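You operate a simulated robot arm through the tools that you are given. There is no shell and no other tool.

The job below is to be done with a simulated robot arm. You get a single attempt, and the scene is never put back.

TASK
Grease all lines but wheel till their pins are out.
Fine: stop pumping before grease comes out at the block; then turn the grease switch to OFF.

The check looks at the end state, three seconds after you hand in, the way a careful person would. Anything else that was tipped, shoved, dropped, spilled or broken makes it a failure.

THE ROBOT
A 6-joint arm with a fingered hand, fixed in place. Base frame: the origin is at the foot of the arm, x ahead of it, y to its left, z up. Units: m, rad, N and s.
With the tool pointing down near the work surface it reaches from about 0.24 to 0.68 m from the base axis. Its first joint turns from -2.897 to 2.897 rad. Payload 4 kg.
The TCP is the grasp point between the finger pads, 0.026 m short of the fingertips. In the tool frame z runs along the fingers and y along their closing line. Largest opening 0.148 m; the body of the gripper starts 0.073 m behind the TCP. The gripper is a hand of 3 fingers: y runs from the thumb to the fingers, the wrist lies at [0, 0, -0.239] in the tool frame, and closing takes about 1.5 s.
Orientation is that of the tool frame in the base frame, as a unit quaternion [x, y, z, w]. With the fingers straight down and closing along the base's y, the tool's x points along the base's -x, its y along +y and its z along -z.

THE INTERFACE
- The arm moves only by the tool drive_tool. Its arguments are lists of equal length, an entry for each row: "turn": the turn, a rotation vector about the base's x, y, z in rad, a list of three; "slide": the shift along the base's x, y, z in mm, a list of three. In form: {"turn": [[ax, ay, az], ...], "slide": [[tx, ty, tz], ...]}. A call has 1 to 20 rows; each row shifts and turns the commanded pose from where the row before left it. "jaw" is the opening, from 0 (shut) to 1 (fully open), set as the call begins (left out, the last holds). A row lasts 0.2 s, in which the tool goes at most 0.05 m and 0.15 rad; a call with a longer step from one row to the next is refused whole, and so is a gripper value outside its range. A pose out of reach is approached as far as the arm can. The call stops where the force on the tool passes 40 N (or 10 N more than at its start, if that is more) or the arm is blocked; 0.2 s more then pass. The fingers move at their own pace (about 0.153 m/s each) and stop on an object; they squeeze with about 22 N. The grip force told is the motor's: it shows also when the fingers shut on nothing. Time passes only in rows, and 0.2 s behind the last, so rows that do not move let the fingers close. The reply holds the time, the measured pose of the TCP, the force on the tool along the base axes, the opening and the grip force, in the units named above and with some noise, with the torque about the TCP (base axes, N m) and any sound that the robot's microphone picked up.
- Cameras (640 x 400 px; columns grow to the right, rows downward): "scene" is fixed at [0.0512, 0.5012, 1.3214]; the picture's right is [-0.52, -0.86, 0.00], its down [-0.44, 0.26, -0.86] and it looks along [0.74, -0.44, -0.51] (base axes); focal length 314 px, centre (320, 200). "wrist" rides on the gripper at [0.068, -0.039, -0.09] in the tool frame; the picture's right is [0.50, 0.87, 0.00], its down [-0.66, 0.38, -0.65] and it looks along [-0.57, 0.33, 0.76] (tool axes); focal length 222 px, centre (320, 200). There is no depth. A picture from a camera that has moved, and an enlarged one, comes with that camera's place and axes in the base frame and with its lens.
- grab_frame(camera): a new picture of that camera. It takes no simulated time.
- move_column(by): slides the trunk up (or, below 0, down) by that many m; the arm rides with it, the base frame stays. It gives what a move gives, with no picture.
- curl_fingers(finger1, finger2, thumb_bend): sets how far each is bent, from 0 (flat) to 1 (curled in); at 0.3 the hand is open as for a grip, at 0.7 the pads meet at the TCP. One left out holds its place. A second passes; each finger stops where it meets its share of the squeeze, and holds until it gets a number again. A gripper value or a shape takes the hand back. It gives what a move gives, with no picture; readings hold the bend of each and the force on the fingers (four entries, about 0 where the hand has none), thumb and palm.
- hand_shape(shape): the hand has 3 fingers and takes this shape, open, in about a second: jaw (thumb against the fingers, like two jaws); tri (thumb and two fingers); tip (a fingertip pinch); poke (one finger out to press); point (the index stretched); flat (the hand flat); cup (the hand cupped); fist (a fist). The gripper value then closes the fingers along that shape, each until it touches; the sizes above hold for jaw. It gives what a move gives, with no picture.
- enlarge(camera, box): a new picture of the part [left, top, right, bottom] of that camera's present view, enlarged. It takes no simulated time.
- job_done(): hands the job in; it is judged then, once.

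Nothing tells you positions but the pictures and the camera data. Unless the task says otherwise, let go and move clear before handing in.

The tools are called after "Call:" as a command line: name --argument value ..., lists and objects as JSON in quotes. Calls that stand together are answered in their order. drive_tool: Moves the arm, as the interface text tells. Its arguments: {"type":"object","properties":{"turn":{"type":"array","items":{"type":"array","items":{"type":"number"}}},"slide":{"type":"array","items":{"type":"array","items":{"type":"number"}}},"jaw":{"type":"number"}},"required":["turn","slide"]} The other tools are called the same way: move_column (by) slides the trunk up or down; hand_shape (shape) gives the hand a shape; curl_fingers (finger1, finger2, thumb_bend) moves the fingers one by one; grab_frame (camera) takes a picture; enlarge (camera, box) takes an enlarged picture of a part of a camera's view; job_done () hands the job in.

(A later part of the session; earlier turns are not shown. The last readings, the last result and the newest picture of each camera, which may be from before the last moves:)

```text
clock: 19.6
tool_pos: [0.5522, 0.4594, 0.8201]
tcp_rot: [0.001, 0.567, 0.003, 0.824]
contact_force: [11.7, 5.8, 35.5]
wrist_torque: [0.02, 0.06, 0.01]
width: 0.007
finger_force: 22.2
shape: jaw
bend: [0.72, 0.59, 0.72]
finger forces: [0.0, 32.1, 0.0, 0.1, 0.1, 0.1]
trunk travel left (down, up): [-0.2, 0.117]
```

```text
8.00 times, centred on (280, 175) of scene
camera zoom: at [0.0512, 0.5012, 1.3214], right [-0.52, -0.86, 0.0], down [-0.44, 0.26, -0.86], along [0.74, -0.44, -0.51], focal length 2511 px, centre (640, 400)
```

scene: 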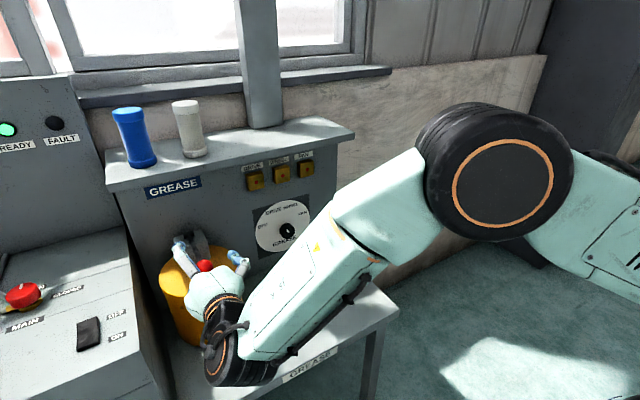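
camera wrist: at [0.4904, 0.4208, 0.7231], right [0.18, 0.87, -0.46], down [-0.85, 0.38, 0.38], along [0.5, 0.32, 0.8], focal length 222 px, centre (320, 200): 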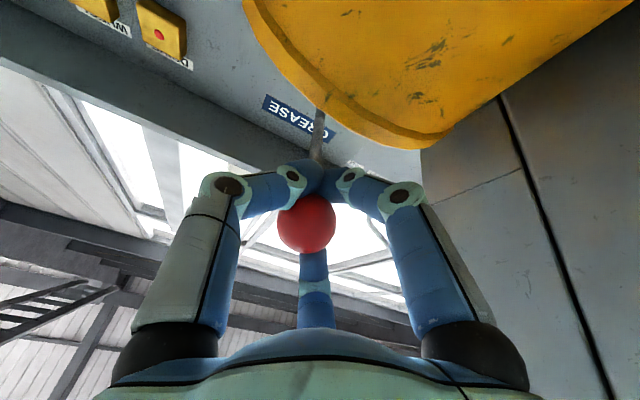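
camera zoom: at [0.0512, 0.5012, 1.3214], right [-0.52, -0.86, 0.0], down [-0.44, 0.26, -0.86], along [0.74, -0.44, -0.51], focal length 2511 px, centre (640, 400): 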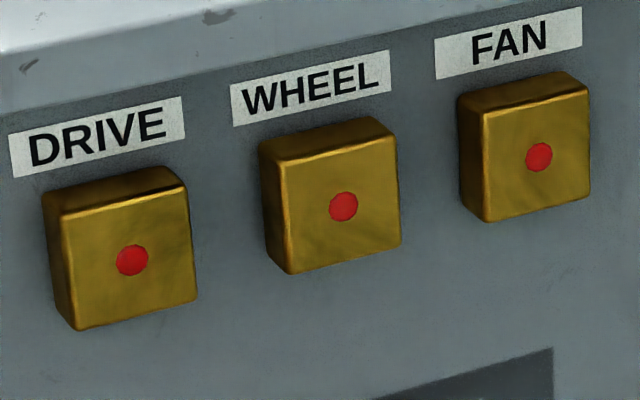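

The lever met its lower end stop at about 12° below level, and the ball shifted slightly in the grip. No pin has moved yet. I reverse back to the end-stop pose first.

Call:
drive_tool --turn '[[0, 0.05, 0], [0, 0.05, 0], [0, 0.05, 0], [0, 0, 0]]' --slide '[[-3.4, 0, 7.8], [-3.2, 0, 7.9], [-2.0, 0, 8.0], [0, 0, 0]]'

Call:
grab_frame --camera "wrist"

Call:
enlarge --camera "scene" --box '[130, 150, 330, 350]'

```text
clock: 20.6
tool_pos: [0.5446, 0.4579, 0.8388]
tcp_rot: [0.0, 0.63, 0.0, 0.777]
contact_force: [19.9, 6.4, 8.6]
wrist_torque: [0.07, -0.05, 0.11]
width: 0.0076
finger_force: 22.0
shape: jaw
bend: [0.72, 0.59, 0.72]
finger forces: [19.0, 25.4, 0.0, 0.0, 23.6, 0.0]
trunk travel left (down, up): [-0.2, 0.117]
```

```text
taken
camera wrist: at [0.4698, 0.4197, 0.7523], right [0.1, 0.87, -0.49], down [-0.77, 0.38, 0.51], along [0.62, 0.33, 0.71], focal length 222 px, centre (320, 200)
```

wrist: 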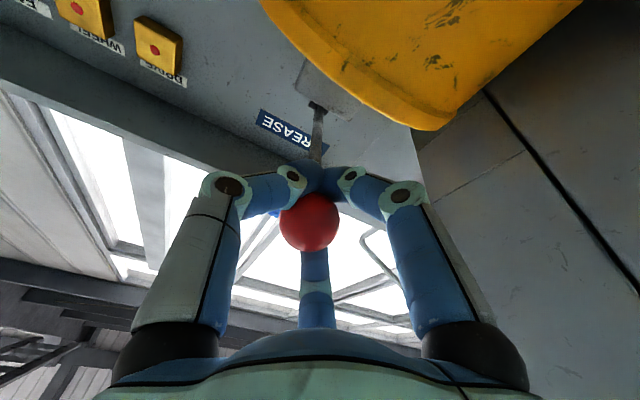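

```text
2.00 times, centred on (230, 250) of scene
camera zoom: at [0.0512, 0.5012, 1.3214], right [-0.52, -0.86, 0.0], down [-0.44, 0.26, -0.86], along [0.74, -0.44, -0.51], focal length 628 px, centre (500, 100)
```

zoom: 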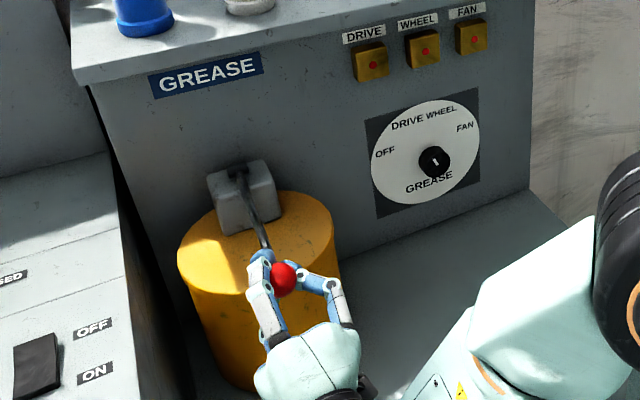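

The ball is still caged. Now the full upstroke, back to the starting lever angle, then I check the pins.

Call:
drive_tool --turn '[[0, 0.05, 0], [0, 0.05, 0], [0, 0.05, 0], [0, 0.05, 0], [0, 0.05, 0], [0, 0.05, 0], [0, 0.05, 0], [0, 0.05, 0]]' --slide '[[-1.6, 0, 8.2], [-1.2, 0, 8.3], [-0.75, 0, 8.3], [-0.35, 0, 8.35], [0.1, 0, 8.35], [0.5, 0, 8.3], [0.9, 0, 8.3], [1.3, 0, 8.25]]'

Call:
grab_frame --camera "wrist"

Call:
enlarge --camera "scene" --box '[130, 150, 330, 350]'

Call:
enlarge --camera "scene" --box '[240, 150, 320, 200]'

```text
clock: 22.4
tool_pos: [0.5441, 0.4588, 0.8987]
tcp_rot: [-0.001, 0.775, -0.002, 0.632]
contact_force: [6.7, 1.3, -28.2]
wrist_torque: [0.38, -0.14, 0.28]
width: 0.0075
finger_force: 22.5
shape: jaw
bend: [0.72, 0.72, 0.72]
finger forces: [16.3, 23.6, 0.0, 0.0, 33.0, 0.0]
trunk travel left (down, up): [-0.2, 0.117]
```

```text
taken
camera wrist: at [0.4401, 0.4195, 0.8492], right [-0.1, 0.86, -0.49], down [-0.51, 0.38, 0.77], along [0.85, 0.33, 0.4], focal length 222 px, centre (320, 200)
```

wrist: 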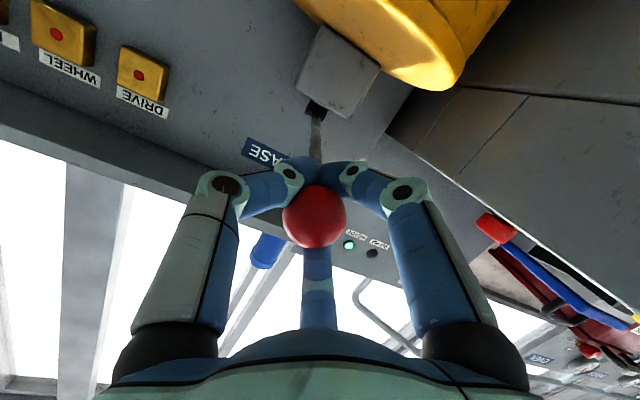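

```text
2.00 times, centred on (230, 250) of scene
camera zoom: at [0.0512, 0.5012, 1.3214], right [-0.52, -0.86, 0.0], down [-0.44, 0.26, -0.86], along [0.74, -0.44, -0.51], focal length 628 px, centre (500, 100)
```

zoom: 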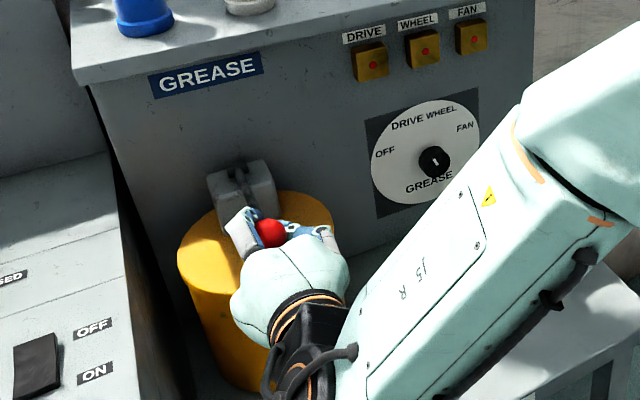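

```text
8.00 times, centred on (280, 175) of scene
camera zoom: at [0.0512, 0.5012, 1.3214], right [-0.52, -0.86, 0.0], down [-0.44, 0.26, -0.86], along [0.74, -0.44, -0.51], focal length 2511 px, centre (640, 400)
```

zoom: 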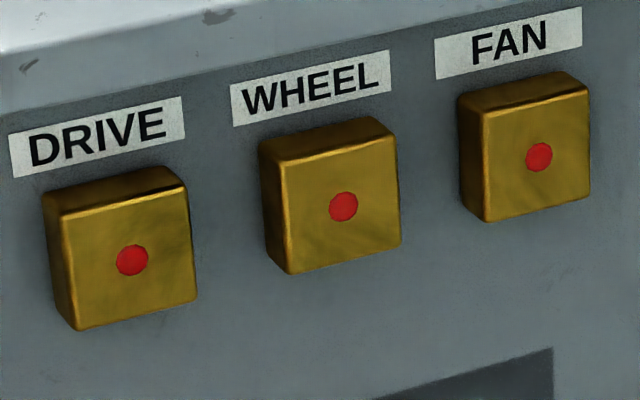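

One full stroke from stop to stop has produced no visible pin movement yet. I will do one more complete stroke, down then up, and look again.

Call:
drive_tool --turn '[[0, -0.05, 0], [0, -0.05, 0], [0, -0.05, 0], [0, -0.05, 0], [0, -0.05, 0], [0, -0.05, 0], [0, -0.05, 0], [0, -0.05, 0], [0, 0, 0], [0, 0, 0]]' --slide '[[-1.3, 0, -8.25], [-0.9, 0, -8.3], [-0.5, 0, -8.3], [-0.1, 0, -8.35], [0.35, 0, -8.35], [0.75, 0, -8.3], [1.2, 0, -8.3], [1.6, 0, -8.2], [0.8, 0, -4], [0, 0, 0]]'

Call:
enlarge --camera "scene" --box '[130, 150, 330, 350]'

Call:
enlarge --camera "scene" --box '[240, 150, 320, 200]'

```text
clock: 24.6
tool_pos: [0.546, 0.459, 0.8355]
tcp_rot: [0.001, 0.63, 0.001, 0.777]
contact_force: [28.3, 0.8, 12.7]
wrist_torque: [-0.02, -0.29, 0.31]
width: 0.0071
finger_force: 22.7
shape: jaw
bend: [0.72, 0.63, 0.72]
finger forces: [19.3, 25.6, 0.0, 0.0, 23.7, 0.0]
trunk travel left (down, up): [-0.2, 0.117]
```

```text
2.00 times, centred on (230, 250) of scene
camera zoom: at [0.0512, 0.5012, 1.3214], right [-0.52, -0.86, 0.0], down [-0.44, 0.26, -0.86], along [0.74, -0.44, -0.51], focal length 628 px, centre (500, 100)
```

zoom: 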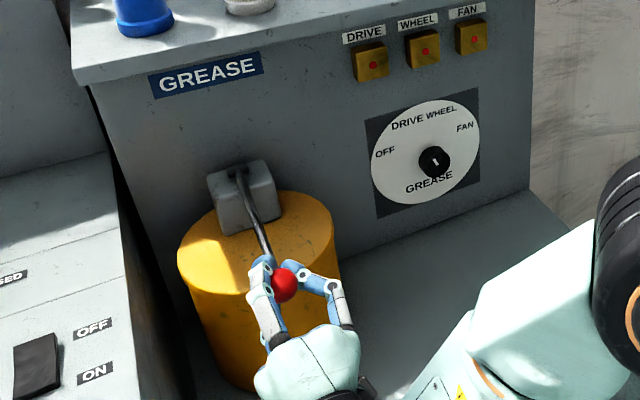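

```text
8.00 times, centred on (280, 175) of scene
camera zoom: at [0.0512, 0.5012, 1.3214], right [-0.52, -0.86, 0.0], down [-0.44, 0.26, -0.86], along [0.74, -0.44, -0.51], focal length 2511 px, centre (640, 400)
```

zoom: 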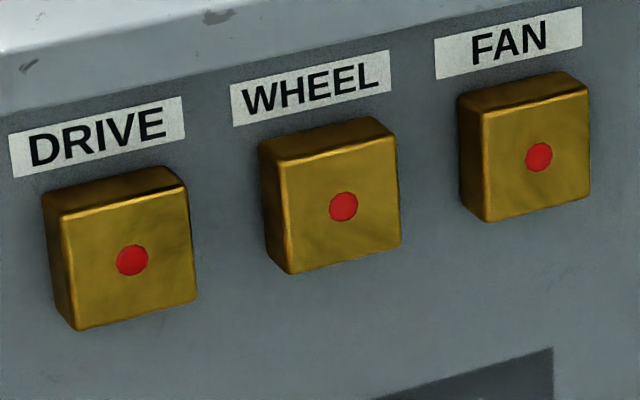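

Call:
drive_tool --turn '[[0, 0, 0], [0, 0.05, 0], [0, 0.05, 0], [0, 0.05, 0], [0, 0.05, 0], [0, 0.05, 0], [0, 0.05, 0], [0, 0.05, 0], [0, 0.05, 0], [0, 0, 0]]' --slide '[[-0.8, 0, 4], [-1.6, 0, 8.2], [-1.2, 0, 8.3], [-0.75, 0, 8.3], [-0.35, 0, 8.35], [0.1, 0, 8.35], [0.5, 0, 8.3], [0.9, 0, 8.3], [1.3, 0, 7.0], [0, 0, 0]]'

Call:
enlarge --camera "scene" --box '[130, 150, 330, 350]'

Call:
enlarge --camera "scene" --box '[240, 150, 320, 200]'

Call:
grab_frame --camera "wrist"

```text
clock: 26.8
tool_pos: [0.5429, 0.4583, 0.9004]
tcp_rot: [0.0, 0.773, -0.001, 0.634]
contact_force: [8.0, -1.5, -18.0]
wrist_torque: [0.25, -0.16, 0.21]
width: 0.0076
finger_force: 21.8
shape: jaw
bend: [0.72, 0.72, 0.72]
finger forces: [18.6, 22.1, 0.1, 0.0, 26.6, 0.0]
trunk travel left (down, up): [-0.2, 0.117]
```

```text
2.00 times, centred on (230, 250) of scene
camera zoom: at [0.0512, 0.5012, 1.3214], right [-0.52, -0.86, 0.0], down [-0.44, 0.26, -0.86], along [0.74, -0.44, -0.51], focal length 628 px, centre (500, 100)
```

zoom: 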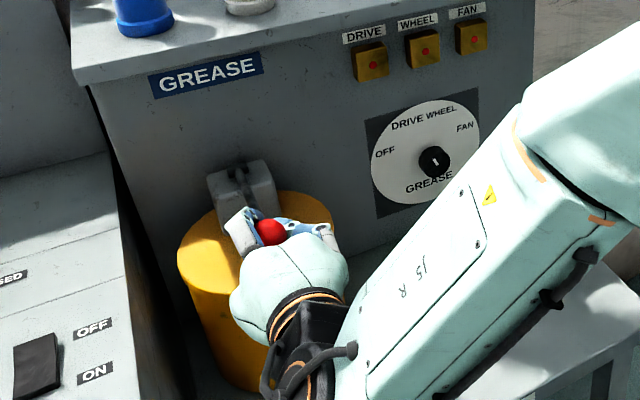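

```text
8.00 times, centred on (280, 175) of scene
camera zoom: at [0.0512, 0.5012, 1.3214], right [-0.52, -0.86, 0.0], down [-0.44, 0.26, -0.86], along [0.74, -0.44, -0.51], focal length 2511 px, centre (640, 400)
```

zoom: 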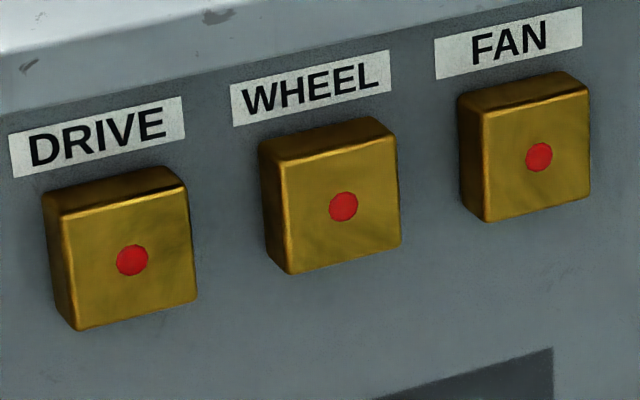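

```text
taken
camera wrist: at [0.4413, 0.4198, 0.8507], right [-0.1, 0.86, -0.49], down [-0.51, 0.38, 0.77], along [0.85, 0.33, 0.41], focal length 222 px, centre (320, 200)
```

wrist: 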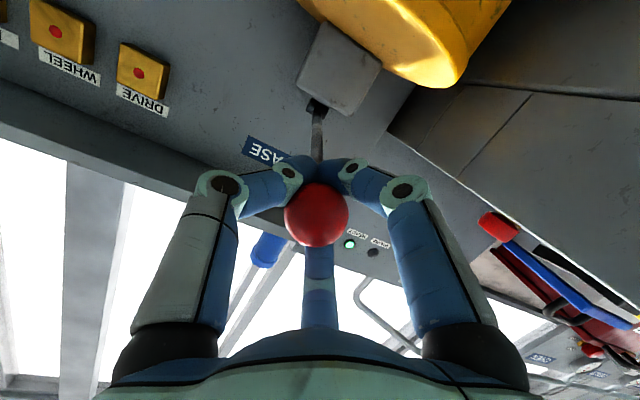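

Still no movement after two strokes, so more strokes may be needed or the bottom stop was not fully reached. I make the next downstroke go firmly to the stop and look again.

Call:
drive_tool --turn '[[0, -0.05, 0], [0, -0.05, 0], [0, -0.05, 0], [0, -0.05, 0], [0, -0.05, 0], [0, -0.05, 0], [0, -0.05, 0], [0, -0.05, 0], [0, -0.05, 0], [0, 0, 0], [0, 0, 0]]' --slide '[[-1.3, 0, -8.25], [-0.9, 0, -8.3], [-0.5, 0, -8.3], [-0.1, 0, -8.35], [0.35, 0, -8.35], [0.75, 0, -8.3], [1.2, 0, -8.3], [1.8, 0, -8.2], [2.2, 0, -6], [1.0, 0, -4], [0, 0, 0]]'

Call:
enlarge --camera "scene" --box '[130, 150, 330, 350]'

Call:
enlarge --camera "scene" --box '[240, 150, 320, 200]'

Call:
grab_frame --camera "wrist"

```text
clock: 29.2
tool_pos: [0.5482, 0.457, 0.8285]
tcp_rot: [0.001, 0.61, 0.0, 0.792]
contact_force: [26.8, 3.5, 13.4]
wrist_torque: [-0.06, -0.3, 0.25]
width: 0.007
finger_force: 22.6
shape: jaw
bend: [0.72, 0.63, 0.72]
finger forces: [19.8, 25.4, 0.0, 0.1, 21.5, 0.0]
trunk travel left (down, up): [-0.2, 0.117]
```

```text
2.00 times, centred on (230, 250) of scene
camera zoom: at [0.0512, 0.5012, 1.3214], right [-0.52, -0.86, 0.0], down [-0.44, 0.26, -0.86], along [0.74, -0.44, -0.51], focal length 628 px, centre (500, 100)
```

zoom: 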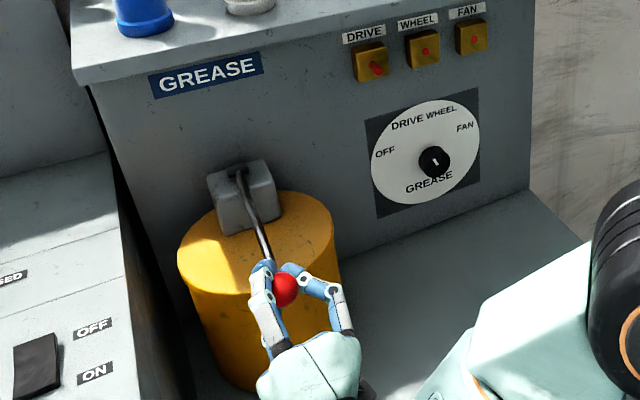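

```text
8.00 times, centred on (280, 175) of scene
camera zoom: at [0.0512, 0.5012, 1.3214], right [-0.52, -0.86, 0.0], down [-0.44, 0.26, -0.86], along [0.74, -0.44, -0.51], focal length 2511 px, centre (640, 400)
```

zoom: 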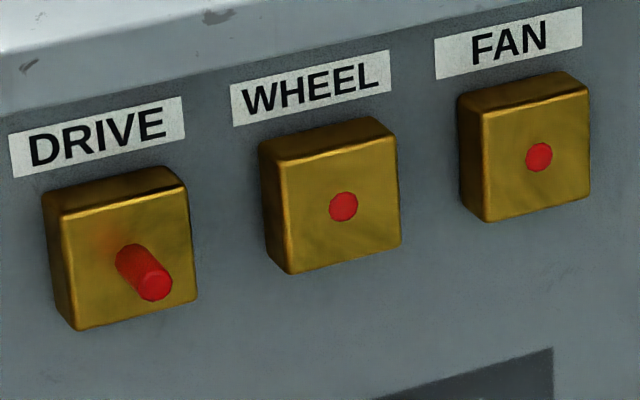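

```text
taken
camera wrist: at [0.4775, 0.4196, 0.7384], right [0.13, 0.87, -0.48], down [-0.8, 0.38, 0.47], along [0.59, 0.33, 0.74], focal length 222 px, centre (320, 200)
```

wrist: 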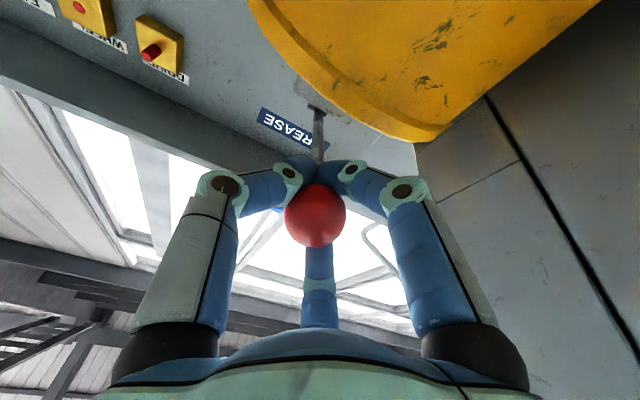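

The DRIVE pin has popped out by about 20 mm with no grease showing; a stroke counts when the lever reaches the lower stop. I raise the lever gently back up, stopping just short of the top.

Call:
drive_tool --turn '[[0, 0, 0], [0, 0.05, 0], [0, 0.05, 0], [0, 0.05, 0], [0, 0.05, 0], [0, 0.05, 0], [0, 0.05, 0], [0, 0.05, 0], [0, 0.05, 0], [0, 0.05, 0], [0, 0, 0]]' --slide '[[-1.0, 0, 4], [-2.2, 0, 6], [-1.8, 0, 8.2], [-1.2, 0, 8.3], [-0.75, 0, 8.3], [-0.35, 0, 8.35], [0.1, 0, 8.35], [0.5, 0, 8.3], [0.9, 0, 8.3], [1.3, 0, 2.5], [0, 0, 0]]'

Call:
enlarge --camera "scene" --box '[130, 150, 330, 350]'

Call:
enlarge --camera "scene" --box '[240, 150, 320, 200]'

Call:
grab_frame --camera "wrist"

```text
clock: 31.6
tool_pos: [0.543, 0.4581, 0.8978]
tcp_rot: [0.001, 0.772, -0.001, 0.636]
contact_force: [10.9, -0.4, 2.0]
wrist_torque: [0.12, -0.36, 0.27]
width: 0.0073
finger_force: 21.8
shape: jaw
bend: [0.72, 0.72, 0.72]
finger forces: [17.2, 24.6, 0.1, 0.1, 21.9, 0.0]
trunk travel left (down, up): [-0.2, 0.117]
```

```text
2.00 times, centred on (230, 250) of scene
camera zoom: at [0.0512, 0.5012, 1.3214], right [-0.52, -0.86, 0.0], down [-0.44, 0.26, -0.86], along [0.74, -0.44, -0.51], focal length 628 px, centre (500, 100)
```

zoom: 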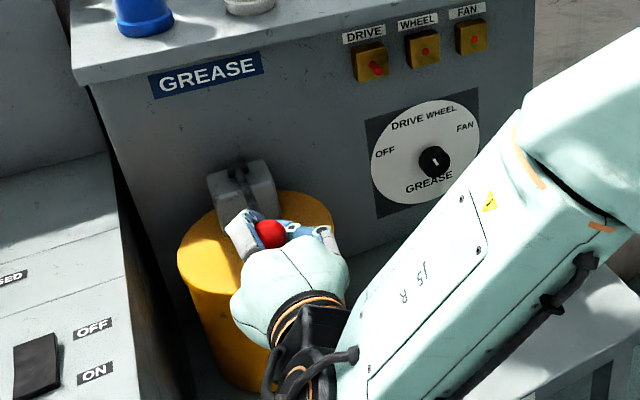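

```text
8.00 times, centred on (280, 175) of scene
camera zoom: at [0.0512, 0.5012, 1.3214], right [-0.52, -0.86, 0.0], down [-0.44, 0.26, -0.86], along [0.74, -0.44, -0.51], focal length 2511 px, centre (640, 400)
```

zoom: 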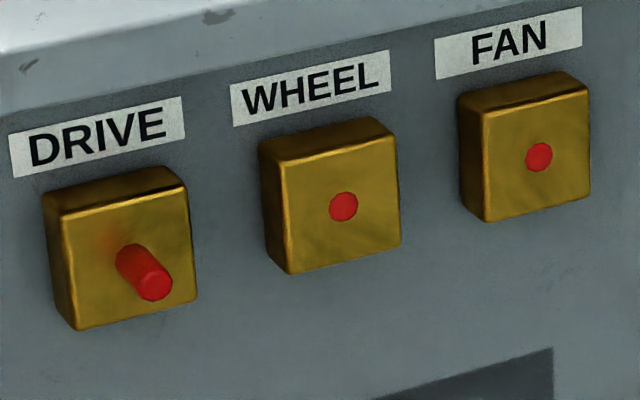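

```text
taken
camera wrist: at [0.441, 0.42, 0.8479], right [-0.09, 0.87, -0.49], down [-0.52, 0.38, 0.77], along [0.85, 0.33, 0.41], focal length 222 px, centre (320, 200)
```

wrist: 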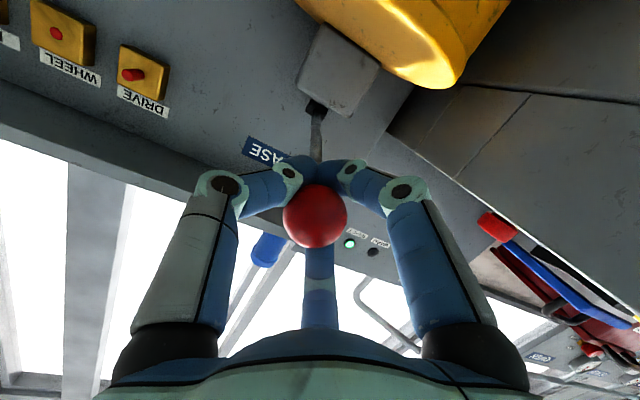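

The DRIVE pin stays out and nothing leaks. I release the ball and back straight off along the lever axis.

Call:
drive_tool --turn '[[0, 0, 0], [0, 0, 0], [0, 0, 0], [0, 0, 0]]' --slide '[[0, 0, 0], [0, 0, 0], [0, 0, 0], [0, 0, 0]]' --jaw 0.65

Call:
grab_frame --camera "wrist"

Call:
enlarge --camera "scene" --box '[130, 150, 330, 350]'

```text
clock: 32.6
tool_pos: [0.543, 0.4592, 0.8989]
tcp_rot: [0.0, 0.771, 0.0, 0.637]
contact_force: [-0.7, 0.2, 0.1]
wrist_torque: [0.0, 0.0, 0.0]
width: 0.0958
finger_force: 0.2
shape: jaw
bend: [0.3, 0.3, 0.7]
finger forces: [0.0, 0.0, 0.0, 0.0, 0.1, 0.0]
trunk travel left (down, up): [-0.2, 0.117]
```

```text
taken
camera wrist: at [0.4405, 0.42, 0.8481], right [-0.09, 0.87, -0.49], down [-0.52, 0.38, 0.77], along [0.85, 0.33, 0.41], focal length 222 px, centre (320, 200)
```

wrist: 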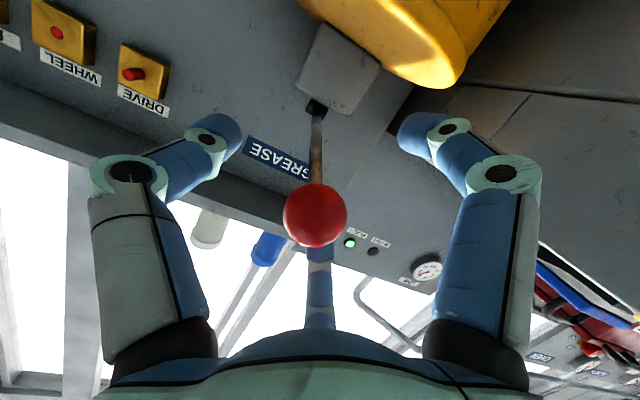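

```text
2.00 times, centred on (230, 250) of scene
camera zoom: at [0.0512, 0.5012, 1.3214], right [-0.52, -0.86, 0.0], down [-0.44, 0.26, -0.86], along [0.74, -0.44, -0.51], focal length 628 px, centre (500, 100)
```

zoom: 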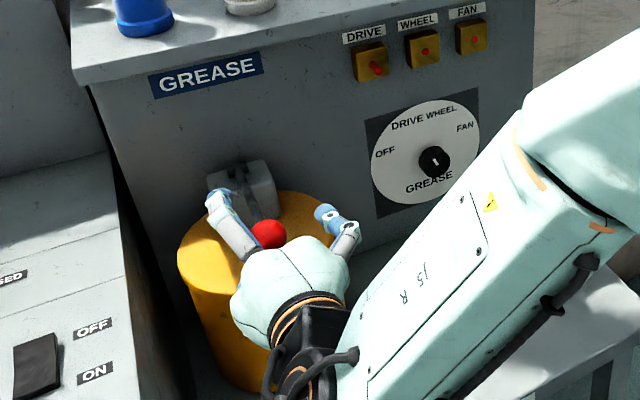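

The lever stays up after release. I retract, then travel to the front of the dial, rolling the hand to −0.8 rad so that the turn to FAN stays centred in the wrist's range.

Call:
drive_tool --turn '[[0, 0, 0], [0, 0, 0], [0, 0, 0], [0, -0.095, 0], [0, -0.095, 0], [-0.1, 0, 0], [-0.1, 0, 0], [-0.1, 0, 0], [-0.1, 0, 0], [-0.1, 0, 0], [-0.1, 0, 0], [-0.1, 0, 0], [-0.1, 0, 0], [0, 0, 0]]' --slide '[[-36, 0, 7], [-36, 0, 7], [-36, 0, 7], [0, -26.5, -15.6], [0, -26.5, -15.6], [0, -26.5, -15.6], [0, -26.5, -15.6], [0, -26.5, -15.6], [0, -26.5, -15.6], [0, -26.5, -15.6], [0, -26.5, -15.6], [0, -26.5, -15.6], [0, -26.5, -15.6], [0, 0, 0]]'

Call:
grab_frame --camera "scene"

Call:
grab_frame --camera "wrist"

```text
clock: 35.6
tool_pos: [0.4345, 0.1929, 0.7632]
tcp_rot: [-0.276, 0.651, -0.276, 0.651]
contact_force: [-0.5, -1.0, -0.7]
wrist_torque: [0.05, 0.0, -0.02]
width: 0.096
finger_force: 0.0
shape: jaw
bend: [0.3, 0.3, 0.7]
finger forces: [0.0, 0.1, 0.1, 0.0, 0.0, 0.0]
trunk travel left (down, up): [-0.2, 0.117]
```

```text
taken
```

scene: 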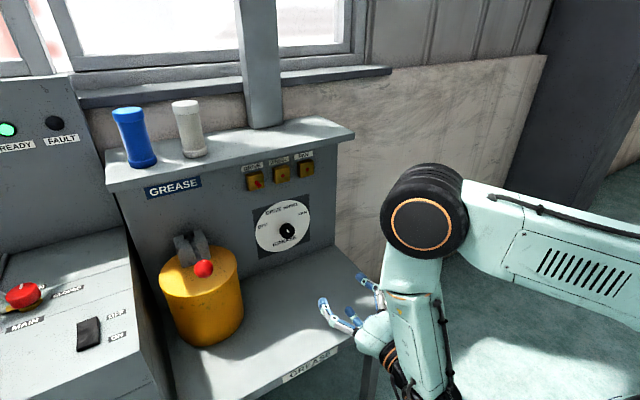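

```text
taken
camera wrist: at [0.3436, 0.1179, 0.743], right [0.0, 0.24, -0.97], down [-0.65, 0.73, 0.18], along [0.76, 0.63, 0.16], focal length 222 px, centre (320, 200)
```

wrist: 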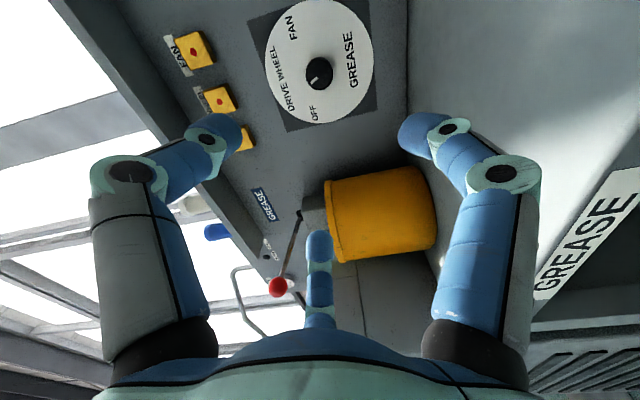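

Everything is clear in front of the dial. I advance to within 8 cm and check centring.

Call:
drive_tool --turn '[[0, 0, 0], [0, 0, 0], [0, 0, 0], [0, 0, 0], [0, 0, 0], [0, 0, 0]]' --slide '[[45, 0.2, 0.2], [45, 0.2, 0.2], [45, 0.2, 0.2], [45, 0.2, 0.2], [45, 0.2, 0.2], [0, 0, 0]]' --jaw 0.6

Call:
enlarge --camera "wrist" --box '[240, 60, 400, 200]'

Call:
enlarge --camera "scene" --box '[230, 150, 370, 290]'

```text
clock: 37.0
tool_pos: [0.6596, 0.1923, 0.7639]
tcp_rot: [-0.274, 0.652, -0.276, 0.651]
contact_force: [0.8, -0.8, 0.2]
wrist_torque: [0.01, -0.02, -0.01]
width: 0.0894
finger_force: 0.0
shape: jaw
bend: [0.32, 0.32, 0.7]
finger forces: [0.0, 0.0, 0.0, 0.0, 0.0, 0.0]
trunk travel left (down, up): [-0.2, 0.117]
```

```text
2.86 times, centred on (320, 130) of wrist
camera zoom: at [0.568, 0.1172, 0.7439], right [0.0, 0.24, -0.97], down [-0.65, 0.73, 0.19], along [0.76, 0.63, 0.16], focal length 635 px, centre (320, 400)
```

zoom: 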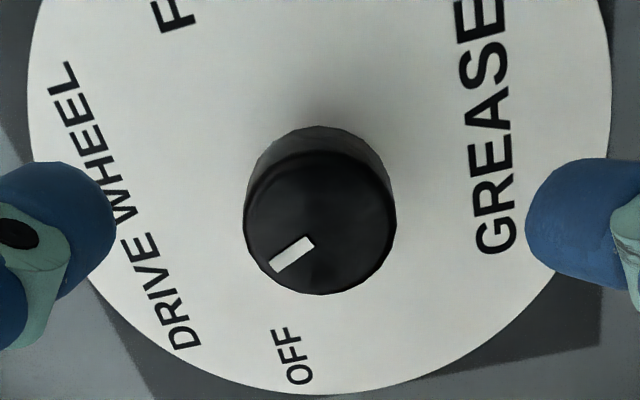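

```text
2.86 times, centred on (300, 220) of scene
camera zoom: at [0.0512, 0.5012, 1.3214], right [-0.52, -0.86, 0.0], down [-0.44, 0.26, -0.86], along [0.74, -0.44, -0.51], focal length 897 px, centre (377, 143)
```

zoom: 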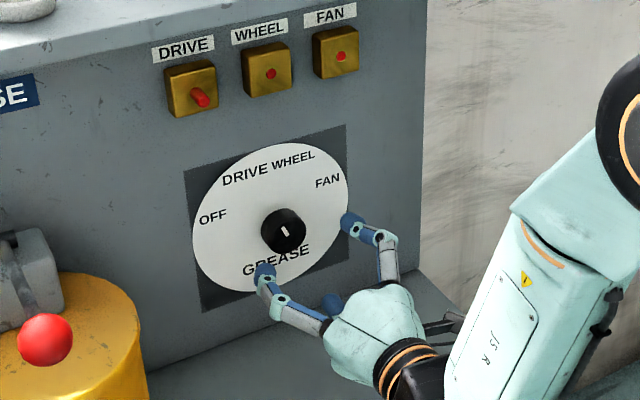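

The knob is well centred. I advance to x ≈ 0.742 and close on it.

Call:
drive_tool --turn '[[0, 0, 0], [0, 0, 0], [0, 0, 0], [0, 0, 0], [0, 0, 0]]' --slide '[[25, 0.3, 0], [25, 0.3, 0], [20, 0.3, 0], [12, 0, 0], [0, 0, 0]]'

Call:
drive_tool --turn '[[0, 0, 0], [0, 0, 0], [0, 0, 0], [0, 0, 0], [0, 0, 0], [0, 0, 0]]' --slide '[[0, 0, 0], [0, 0, 0], [0, 0, 0], [0, 0, 0], [0, 0, 0], [0, 0, 0]]' --jaw 0.0

Call:
grab_frame --camera "wrist"

Call:
enlarge --camera "scene" --box '[230, 150, 370, 290]'

```text
clock: 38.2
tool_pos: [0.7408, 0.1955, 0.7648]
tcp_rot: [-0.275, 0.651, -0.275, 0.651]
contact_force: [0.0, 0.0, -0.7]
wrist_torque: [0.01, -0.01, -0.04]
width: 0.0895
finger_force: 0.1
shape: jaw
bend: [0.32, 0.32, 0.7]
finger forces: [0.0, 0.1, 0.1, 0.0, 0.1, 0.1]
trunk travel left (down, up): [-0.2, 0.117]
```

```text
clock: 39.6
tool_pos: [0.7423, 0.1949, 0.7636]
tcp_rot: [-0.274, 0.652, -0.276, 0.651]
contact_force: [19.8, -2.3, 3.2]
wrist_torque: [0.0, -0.09, -0.08]
width: 0.0351
finger_force: 22.0
shape: jaw
bend: [0.76, 0.76, 0.7]
finger forces: [19.2, 19.1, 0.0, 0.1, 20.8, 0.1]
trunk travel left (down, up): [-0.2, 0.117]
```

```text
taken
camera wrist: at [0.6515, 0.1195, 0.7435], right [0.0, 0.25, -0.97], down [-0.65, 0.73, 0.19], along [0.76, 0.63, 0.16], focal length 222 px, centre (320, 200)
```

wrist: 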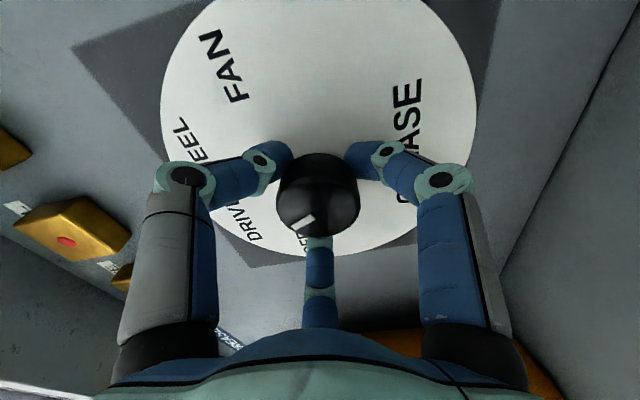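

```text
2.86 times, centred on (300, 220) of scene
camera zoom: at [0.0512, 0.5012, 1.3214], right [-0.52, -0.86, 0.0], down [-0.44, 0.26, -0.86], along [0.74, -0.44, -0.51], focal length 897 px, centre (377, 143)
```

zoom: 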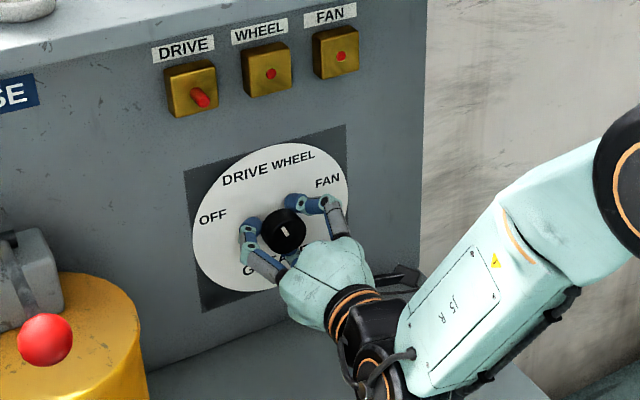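

The knob is held. I turn it clockwise by 1.6 rad toward FAN.

Call:
drive_tool --turn '[[0.1, 0, 0], [0.1, 0, 0], [0.1, 0, 0], [0.1, 0, 0], [0.1, 0, 0], [0.1, 0, 0], [0.1, 0, 0], [0.1, 0, 0], [0.1, 0, 0], [0.1, 0, 0], [0.1, 0, 0], [0.1, 0, 0], [0.1, 0, 0], [0.1, 0, 0], [0.1, 0, 0], [0.1, 0, 0], [0, 0, 0]]' --slide '[[0, 0, 0], [0, 0, 0], [0, 0, 0], [0, 0, 0], [0, 0, 0], [0, 0, 0], [0, 0, 0], [0, 0, 0], [0, 0, 0], [0, 0, 0], [0, 0, 0], [0, 0, 0], [0, 0, 0], [0, 0, 0], [0, 0, 0], [0, 0, 0], [0, 0, 0]]'

Call:
enlarge --camera "wrist" --box '[180, 80, 460, 260]'

Call:
enlarge --camera "scene" --box '[252, 195, 312, 255]'

```text
clock: 43.2
tool_pos: [0.7435, 0.1948, 0.7648]
tcp_rot: [0.274, 0.651, 0.276, 0.651]
contact_force: [17.8, -1.3, 5.5]
wrist_torque: [-0.06, -0.05, -0.09]
width: 0.0345
finger_force: 22.5
shape: jaw
bend: [0.76, 0.76, 0.69]
finger forces: [19.2, 22.2, 0.0, 0.0, 17.6, 0.0]
trunk travel left (down, up): [-0.2, 0.117]
```

```text
2.22 times, centred on (320, 170) of wrist
camera zoom: at [0.6518, 0.2169, 0.6877], right [0.0, 0.96, 0.27], down [-0.65, -0.21, 0.73], along [0.76, -0.18, 0.63], focal length 494 px, centre (320, 267)
```

zoom: 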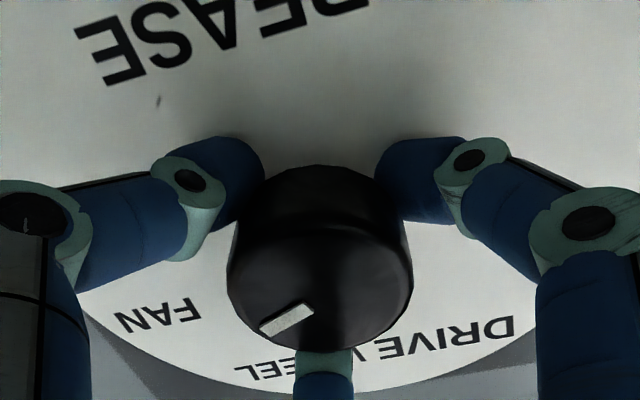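

```text
6.67 times, centred on (282, 225) of scene
camera zoom: at [0.0512, 0.5012, 1.3214], right [-0.52, -0.86, 0.0], down [-0.44, 0.26, -0.86], along [0.74, -0.44, -0.51], focal length 2092 px, centre (573, 33)
```

zoom: 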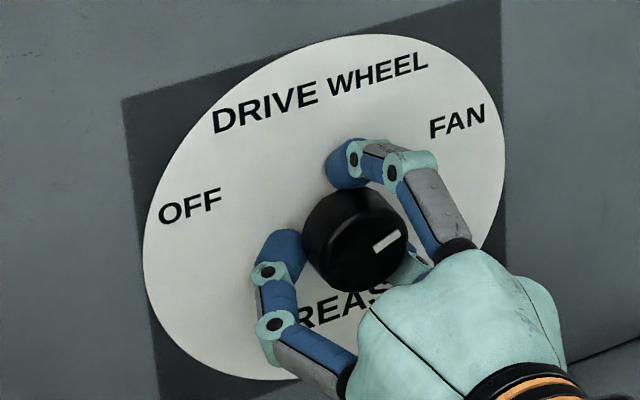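

The mark points about 75° right, mirroring where it sat for OFF, so it should be FAN. I release and back off to verify.

Call:
drive_tool --turn '[[0, 0, 0], [0, 0, 0], [0, 0, 0], [0, 0, 0], [0, 0, 0], [0, 0, 0], [0, 0, 0], [0, 0, 0], [0, 0, 0]]' --slide '[[0, 0, 0], [0, 0, 0], [0, 0, 0], [0, 0, 0], [-30, 0, 0], [-40, 0, 0], [-40, 0, 0], [-40, 0, 0], [0, 0, 0]]' --jaw 0.65

Call:
enlarge --camera "scene" --box '[252, 195, 312, 255]'

Call:
enlarge --camera "wrist" --box '[200, 0, 440, 200]'

Call:
enlarge --camera "scene" --box '[240, 150, 320, 200]'

```text
clock: 45.2
tool_pos: [0.5933, 0.1968, 0.7647]
tcp_rot: [0.276, 0.651, 0.276, 0.651]
contact_force: [0.4, -0.6, 0.1]
wrist_torque: [0.02, -0.03, 0.0]
width: 0.0958
finger_force: 0.2
shape: jaw
bend: [0.3, 0.3, 0.7]
finger forces: [0.0, 0.1, 0.1, 0.0, 0.1, 0.0]
trunk travel left (down, up): [-0.2, 0.117]
```

```text
6.67 times, centred on (282, 225) of scene
camera zoom: at [0.0512, 0.5012, 1.3214], right [-0.52, -0.86, 0.0], down [-0.44, 0.26, -0.86], along [0.74, -0.44, -0.51], focal length 2092 px, centre (573, 33)
```

zoom: 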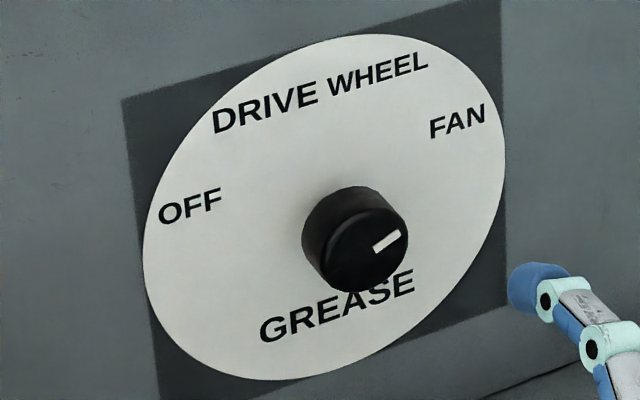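

```text
2.00 times, centred on (320, 100) of wrist
camera zoom: at [0.5017, 0.2181, 0.6884], right [0.0, 0.96, 0.27], down [-0.65, -0.21, 0.73], along [0.76, -0.18, 0.63], focal length 444 px, centre (320, 400)
```

zoom: 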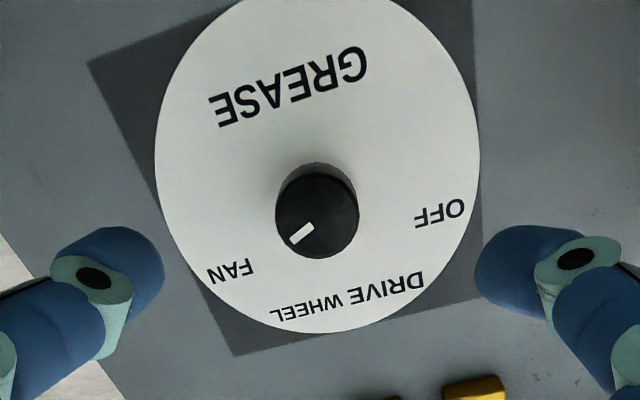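

```text
8.00 times, centred on (280, 175) of scene
camera zoom: at [0.0512, 0.5012, 1.3214], right [-0.52, -0.86, 0.0], down [-0.44, 0.26, -0.86], along [0.74, -0.44, -0.51], focal length 2511 px, centre (640, 400)
```

zoom: 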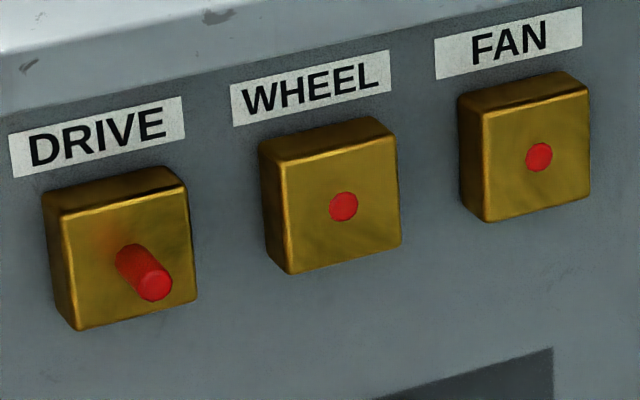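

The mark reads about 67° right, in line with FAN; only the DRIVE pin is out. I return to the pump ball along the same safe path, retreating in x first.

Call:
drive_tool --turn '[[-0.1, 0, 0], [-0.1, 0, 0], [-0.1, 0, 0], [-0.1, 0, 0], [-0.1, 0, 0], [-0.1, 0, 0], [-0.1, 0, 0], [-0.1, 0, 0], [0, 0.0475, 0], [0, 0.0475, 0], [0, 0.0475, 0], [0, 0.0475, 0], [0, 0, 0], [0, 0, 0], [0, 0, 0]]' --slide '[[-38, 0, 0], [-38, 0, 0], [-38, 0, 0], [-37, 0, 0], [0, 26.2, 15.7], [0, 26.2, 15.7], [0, 26.2, 15.7], [0, 26.2, 15.7], [0, 26.2, 15.7], [0, 26.2, 15.7], [0, 26.2, 15.7], [0, 26.2, 15.7], [0, 26.2, 15.7], [0, 26.2, 15.7], [0, 0, 0]]'

Call:
grab_frame --camera "wrist"

Call:
grab_frame --camera "scene"

```text
clock: 48.4
tool_pos: [0.4414, 0.4572, 0.9242]
tcp_rot: [-0.001, 0.771, 0.001, 0.636]
contact_force: [-0.5, -0.1, 0.0]
wrist_torque: [-0.02, -0.02, 0.0]
width: 0.0958
finger_force: 0.1
shape: jaw
bend: [0.3, 0.3, 0.7]
finger forces: [0.0, 0.0, 0.1, 0.0, 0.1, 0.1]
trunk travel left (down, up): [-0.2, 0.117]
```

```text
taken
camera wrist: at [0.339, 0.4194, 0.8729], right [-0.09, 0.87, -0.49], down [-0.52, 0.38, 0.77], along [0.85, 0.33, 0.41], focal length 222 px, centre (320, 200)
```

wrist: 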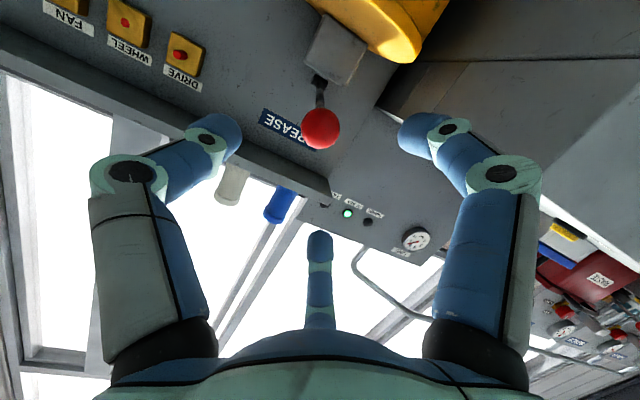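

```text
taken
```

scene: 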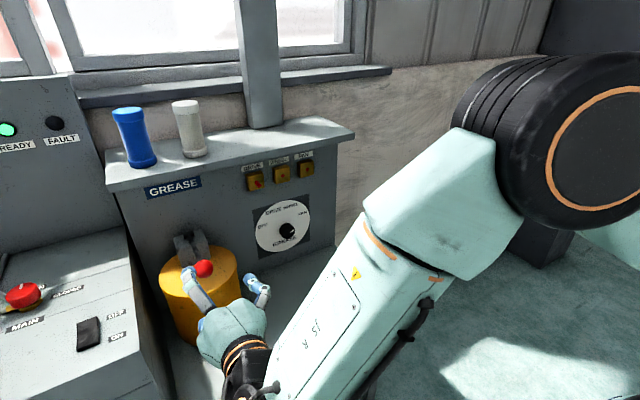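

The ball is again on the tool axis. I advance, close on it and stay at the top of the stroke.

Call:
drive_tool --turn '[[0, 0, 0], [0, 0, 0], [0, 0, 0], [0, 0, 0], [0, 0, 0], [0, 0, 0]]' --slide '[[20, 0.3, -3.8], [20, 0.3, -3.8], [20, 0.3, -3.8], [20, 0.3, -3.8], [20, 0.3, -3.8], [0, 0, 0]]'

Call:
drive_tool --turn '[[0, 0, 0], [0, 0, 0], [0, 0, 0], [0, 0, 0], [0, 0, 0], [0, 0, 0]]' --slide '[[0, 0, 0], [0, 0, 0], [0, 0, 0], [0, 0, 0], [0, 0, 0], [0, 0, 0]]' --jaw 0.0

Call:
grab_frame --camera "wrist"

Call:
enlarge --camera "scene" --box '[130, 150, 330, 350]'

```text
clock: 49.8
tool_pos: [0.5412, 0.4579, 0.9026]
tcp_rot: [0.001, 0.771, 0.0, 0.636]
contact_force: [1.1, -0.6, 0.2]
wrist_torque: [0.01, 0.0, 0.01]
width: 0.0957
finger_force: 0.0
shape: jaw
bend: [0.3, 0.3, 0.7]
finger forces: [0.1, 0.0, 0.0, 0.1, 0.0, 0.0]
trunk travel left (down, up): [-0.2, 0.117]
```

```text
clock: 51.2
tool_pos: [0.543, 0.4582, 0.9006]
tcp_rot: [0.001, 0.772, -0.001, 0.636]
contact_force: [16.1, -1.7, -2.4]
wrist_torque: [0.03, -0.02, 0.09]
width: 0.0088
finger_force: 22.4
shape: jaw
bend: [0.71, 0.74, 0.72]
finger forces: [17.0, 19.0, 0.1, 0.0, 20.3, 0.0]
trunk travel left (down, up): [-0.2, 0.117]
```

```text
taken
camera wrist: at [0.4403, 0.4196, 0.8512], right [-0.09, 0.87, -0.49], down [-0.52, 0.38, 0.77], along [0.85, 0.33, 0.41], focal length 222 px, centre (320, 200)
```

wrist: 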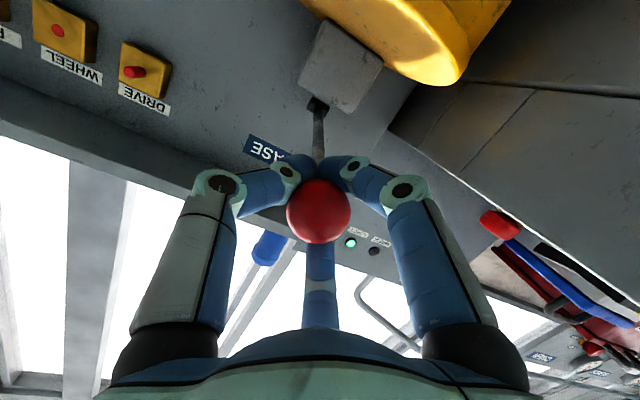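

```text
2.00 times, centred on (230, 250) of scene
camera zoom: at [0.0512, 0.5012, 1.3214], right [-0.52, -0.86, 0.0], down [-0.44, 0.26, -0.86], along [0.74, -0.44, -0.51], focal length 628 px, centre (500, 100)
```

zoom: 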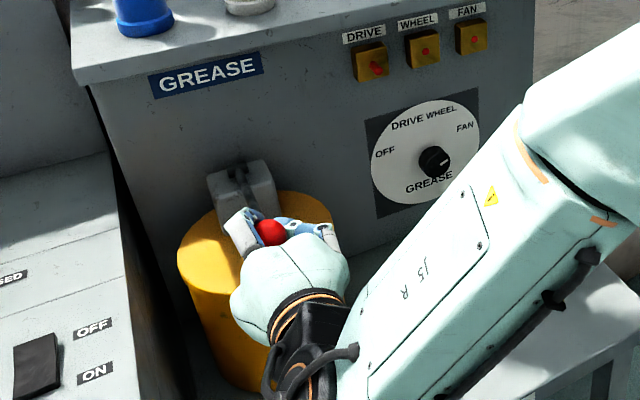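

Ball held at the top with the dial on FAN. First FAN downstroke to the lower stop, then I inspect the pins.

Call:
drive_tool --turn '[[0, -0.05, 0], [0, -0.05, 0], [0, -0.05, 0], [0, -0.05, 0], [0, -0.05, 0], [0, -0.05, 0], [0, -0.05, 0], [0, -0.05, 0], [0, -0.05, 0], [0, 0, 0], [0, 0, 0]]' --slide '[[-1.3, 0, -8.25], [-0.9, 0, -8.3], [-0.5, 0, -8.3], [-0.1, 0, -8.35], [0.35, 0, -8.35], [0.75, 0, -8.3], [1.2, 0, -8.3], [1.8, 0, -8.2], [2.2, 0, -6], [0.5, 0, -2], [0, 0, 0]]'

Call:
enlarge --camera "scene" --box '[130, 150, 330, 350]'

Call:
enlarge --camera "scene" --box '[240, 150, 320, 200]'

```text
clock: 52.6
tool_pos: [0.542, 0.4563, 0.8569]
tcp_rot: [0.003, 0.667, 0.001, 0.745]
contact_force: [26.5, 2.8, 6.3]
wrist_torque: [0.03, 0.16, 0.05]
width: 0.0076
finger_force: 22.0
shape: jaw
bend: [0.71, 0.73, 0.72]
finger forces: [18.7, 23.2, 0.1, 0.1, 18.5, 0.1]
trunk travel left (down, up): [-0.2, 0.117]
stopped in row 7: the force on the tool passed its limit at 41 N (the readings are from after the stop); the commanded pose is now the measured one
```

```text
2.00 times, centred on (230, 250) of scene
camera zoom: at [0.0512, 0.5012, 1.3214], right [-0.52, -0.86, 0.0], down [-0.44, 0.26, -0.86], along [0.74, -0.44, -0.51], focal length 628 px, centre (500, 100)
```

zoom: 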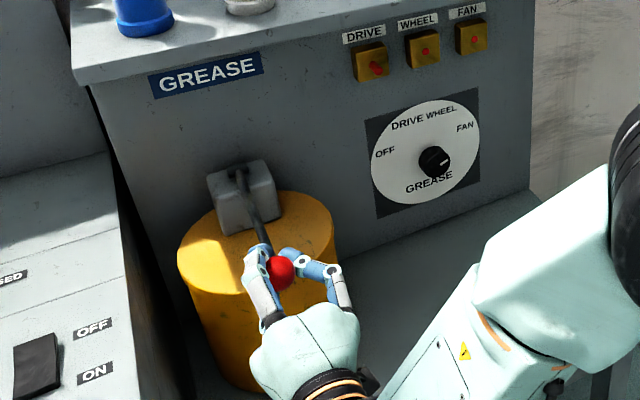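

```text
8.00 times, centred on (280, 175) of scene
camera zoom: at [0.0512, 0.5012, 1.3214], right [-0.52, -0.86, 0.0], down [-0.44, 0.26, -0.86], along [0.74, -0.44, -0.51], focal length 2511 px, centre (640, 400)
```

zoom: 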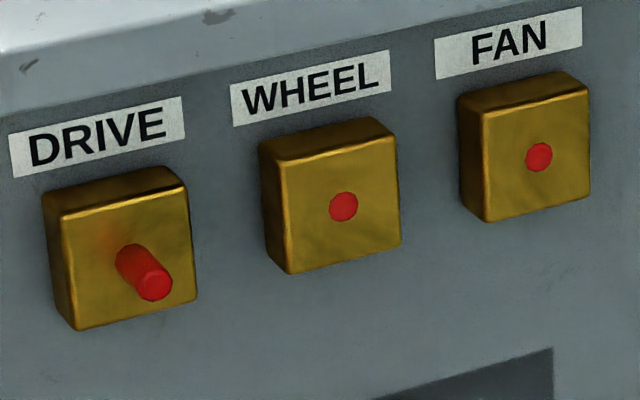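

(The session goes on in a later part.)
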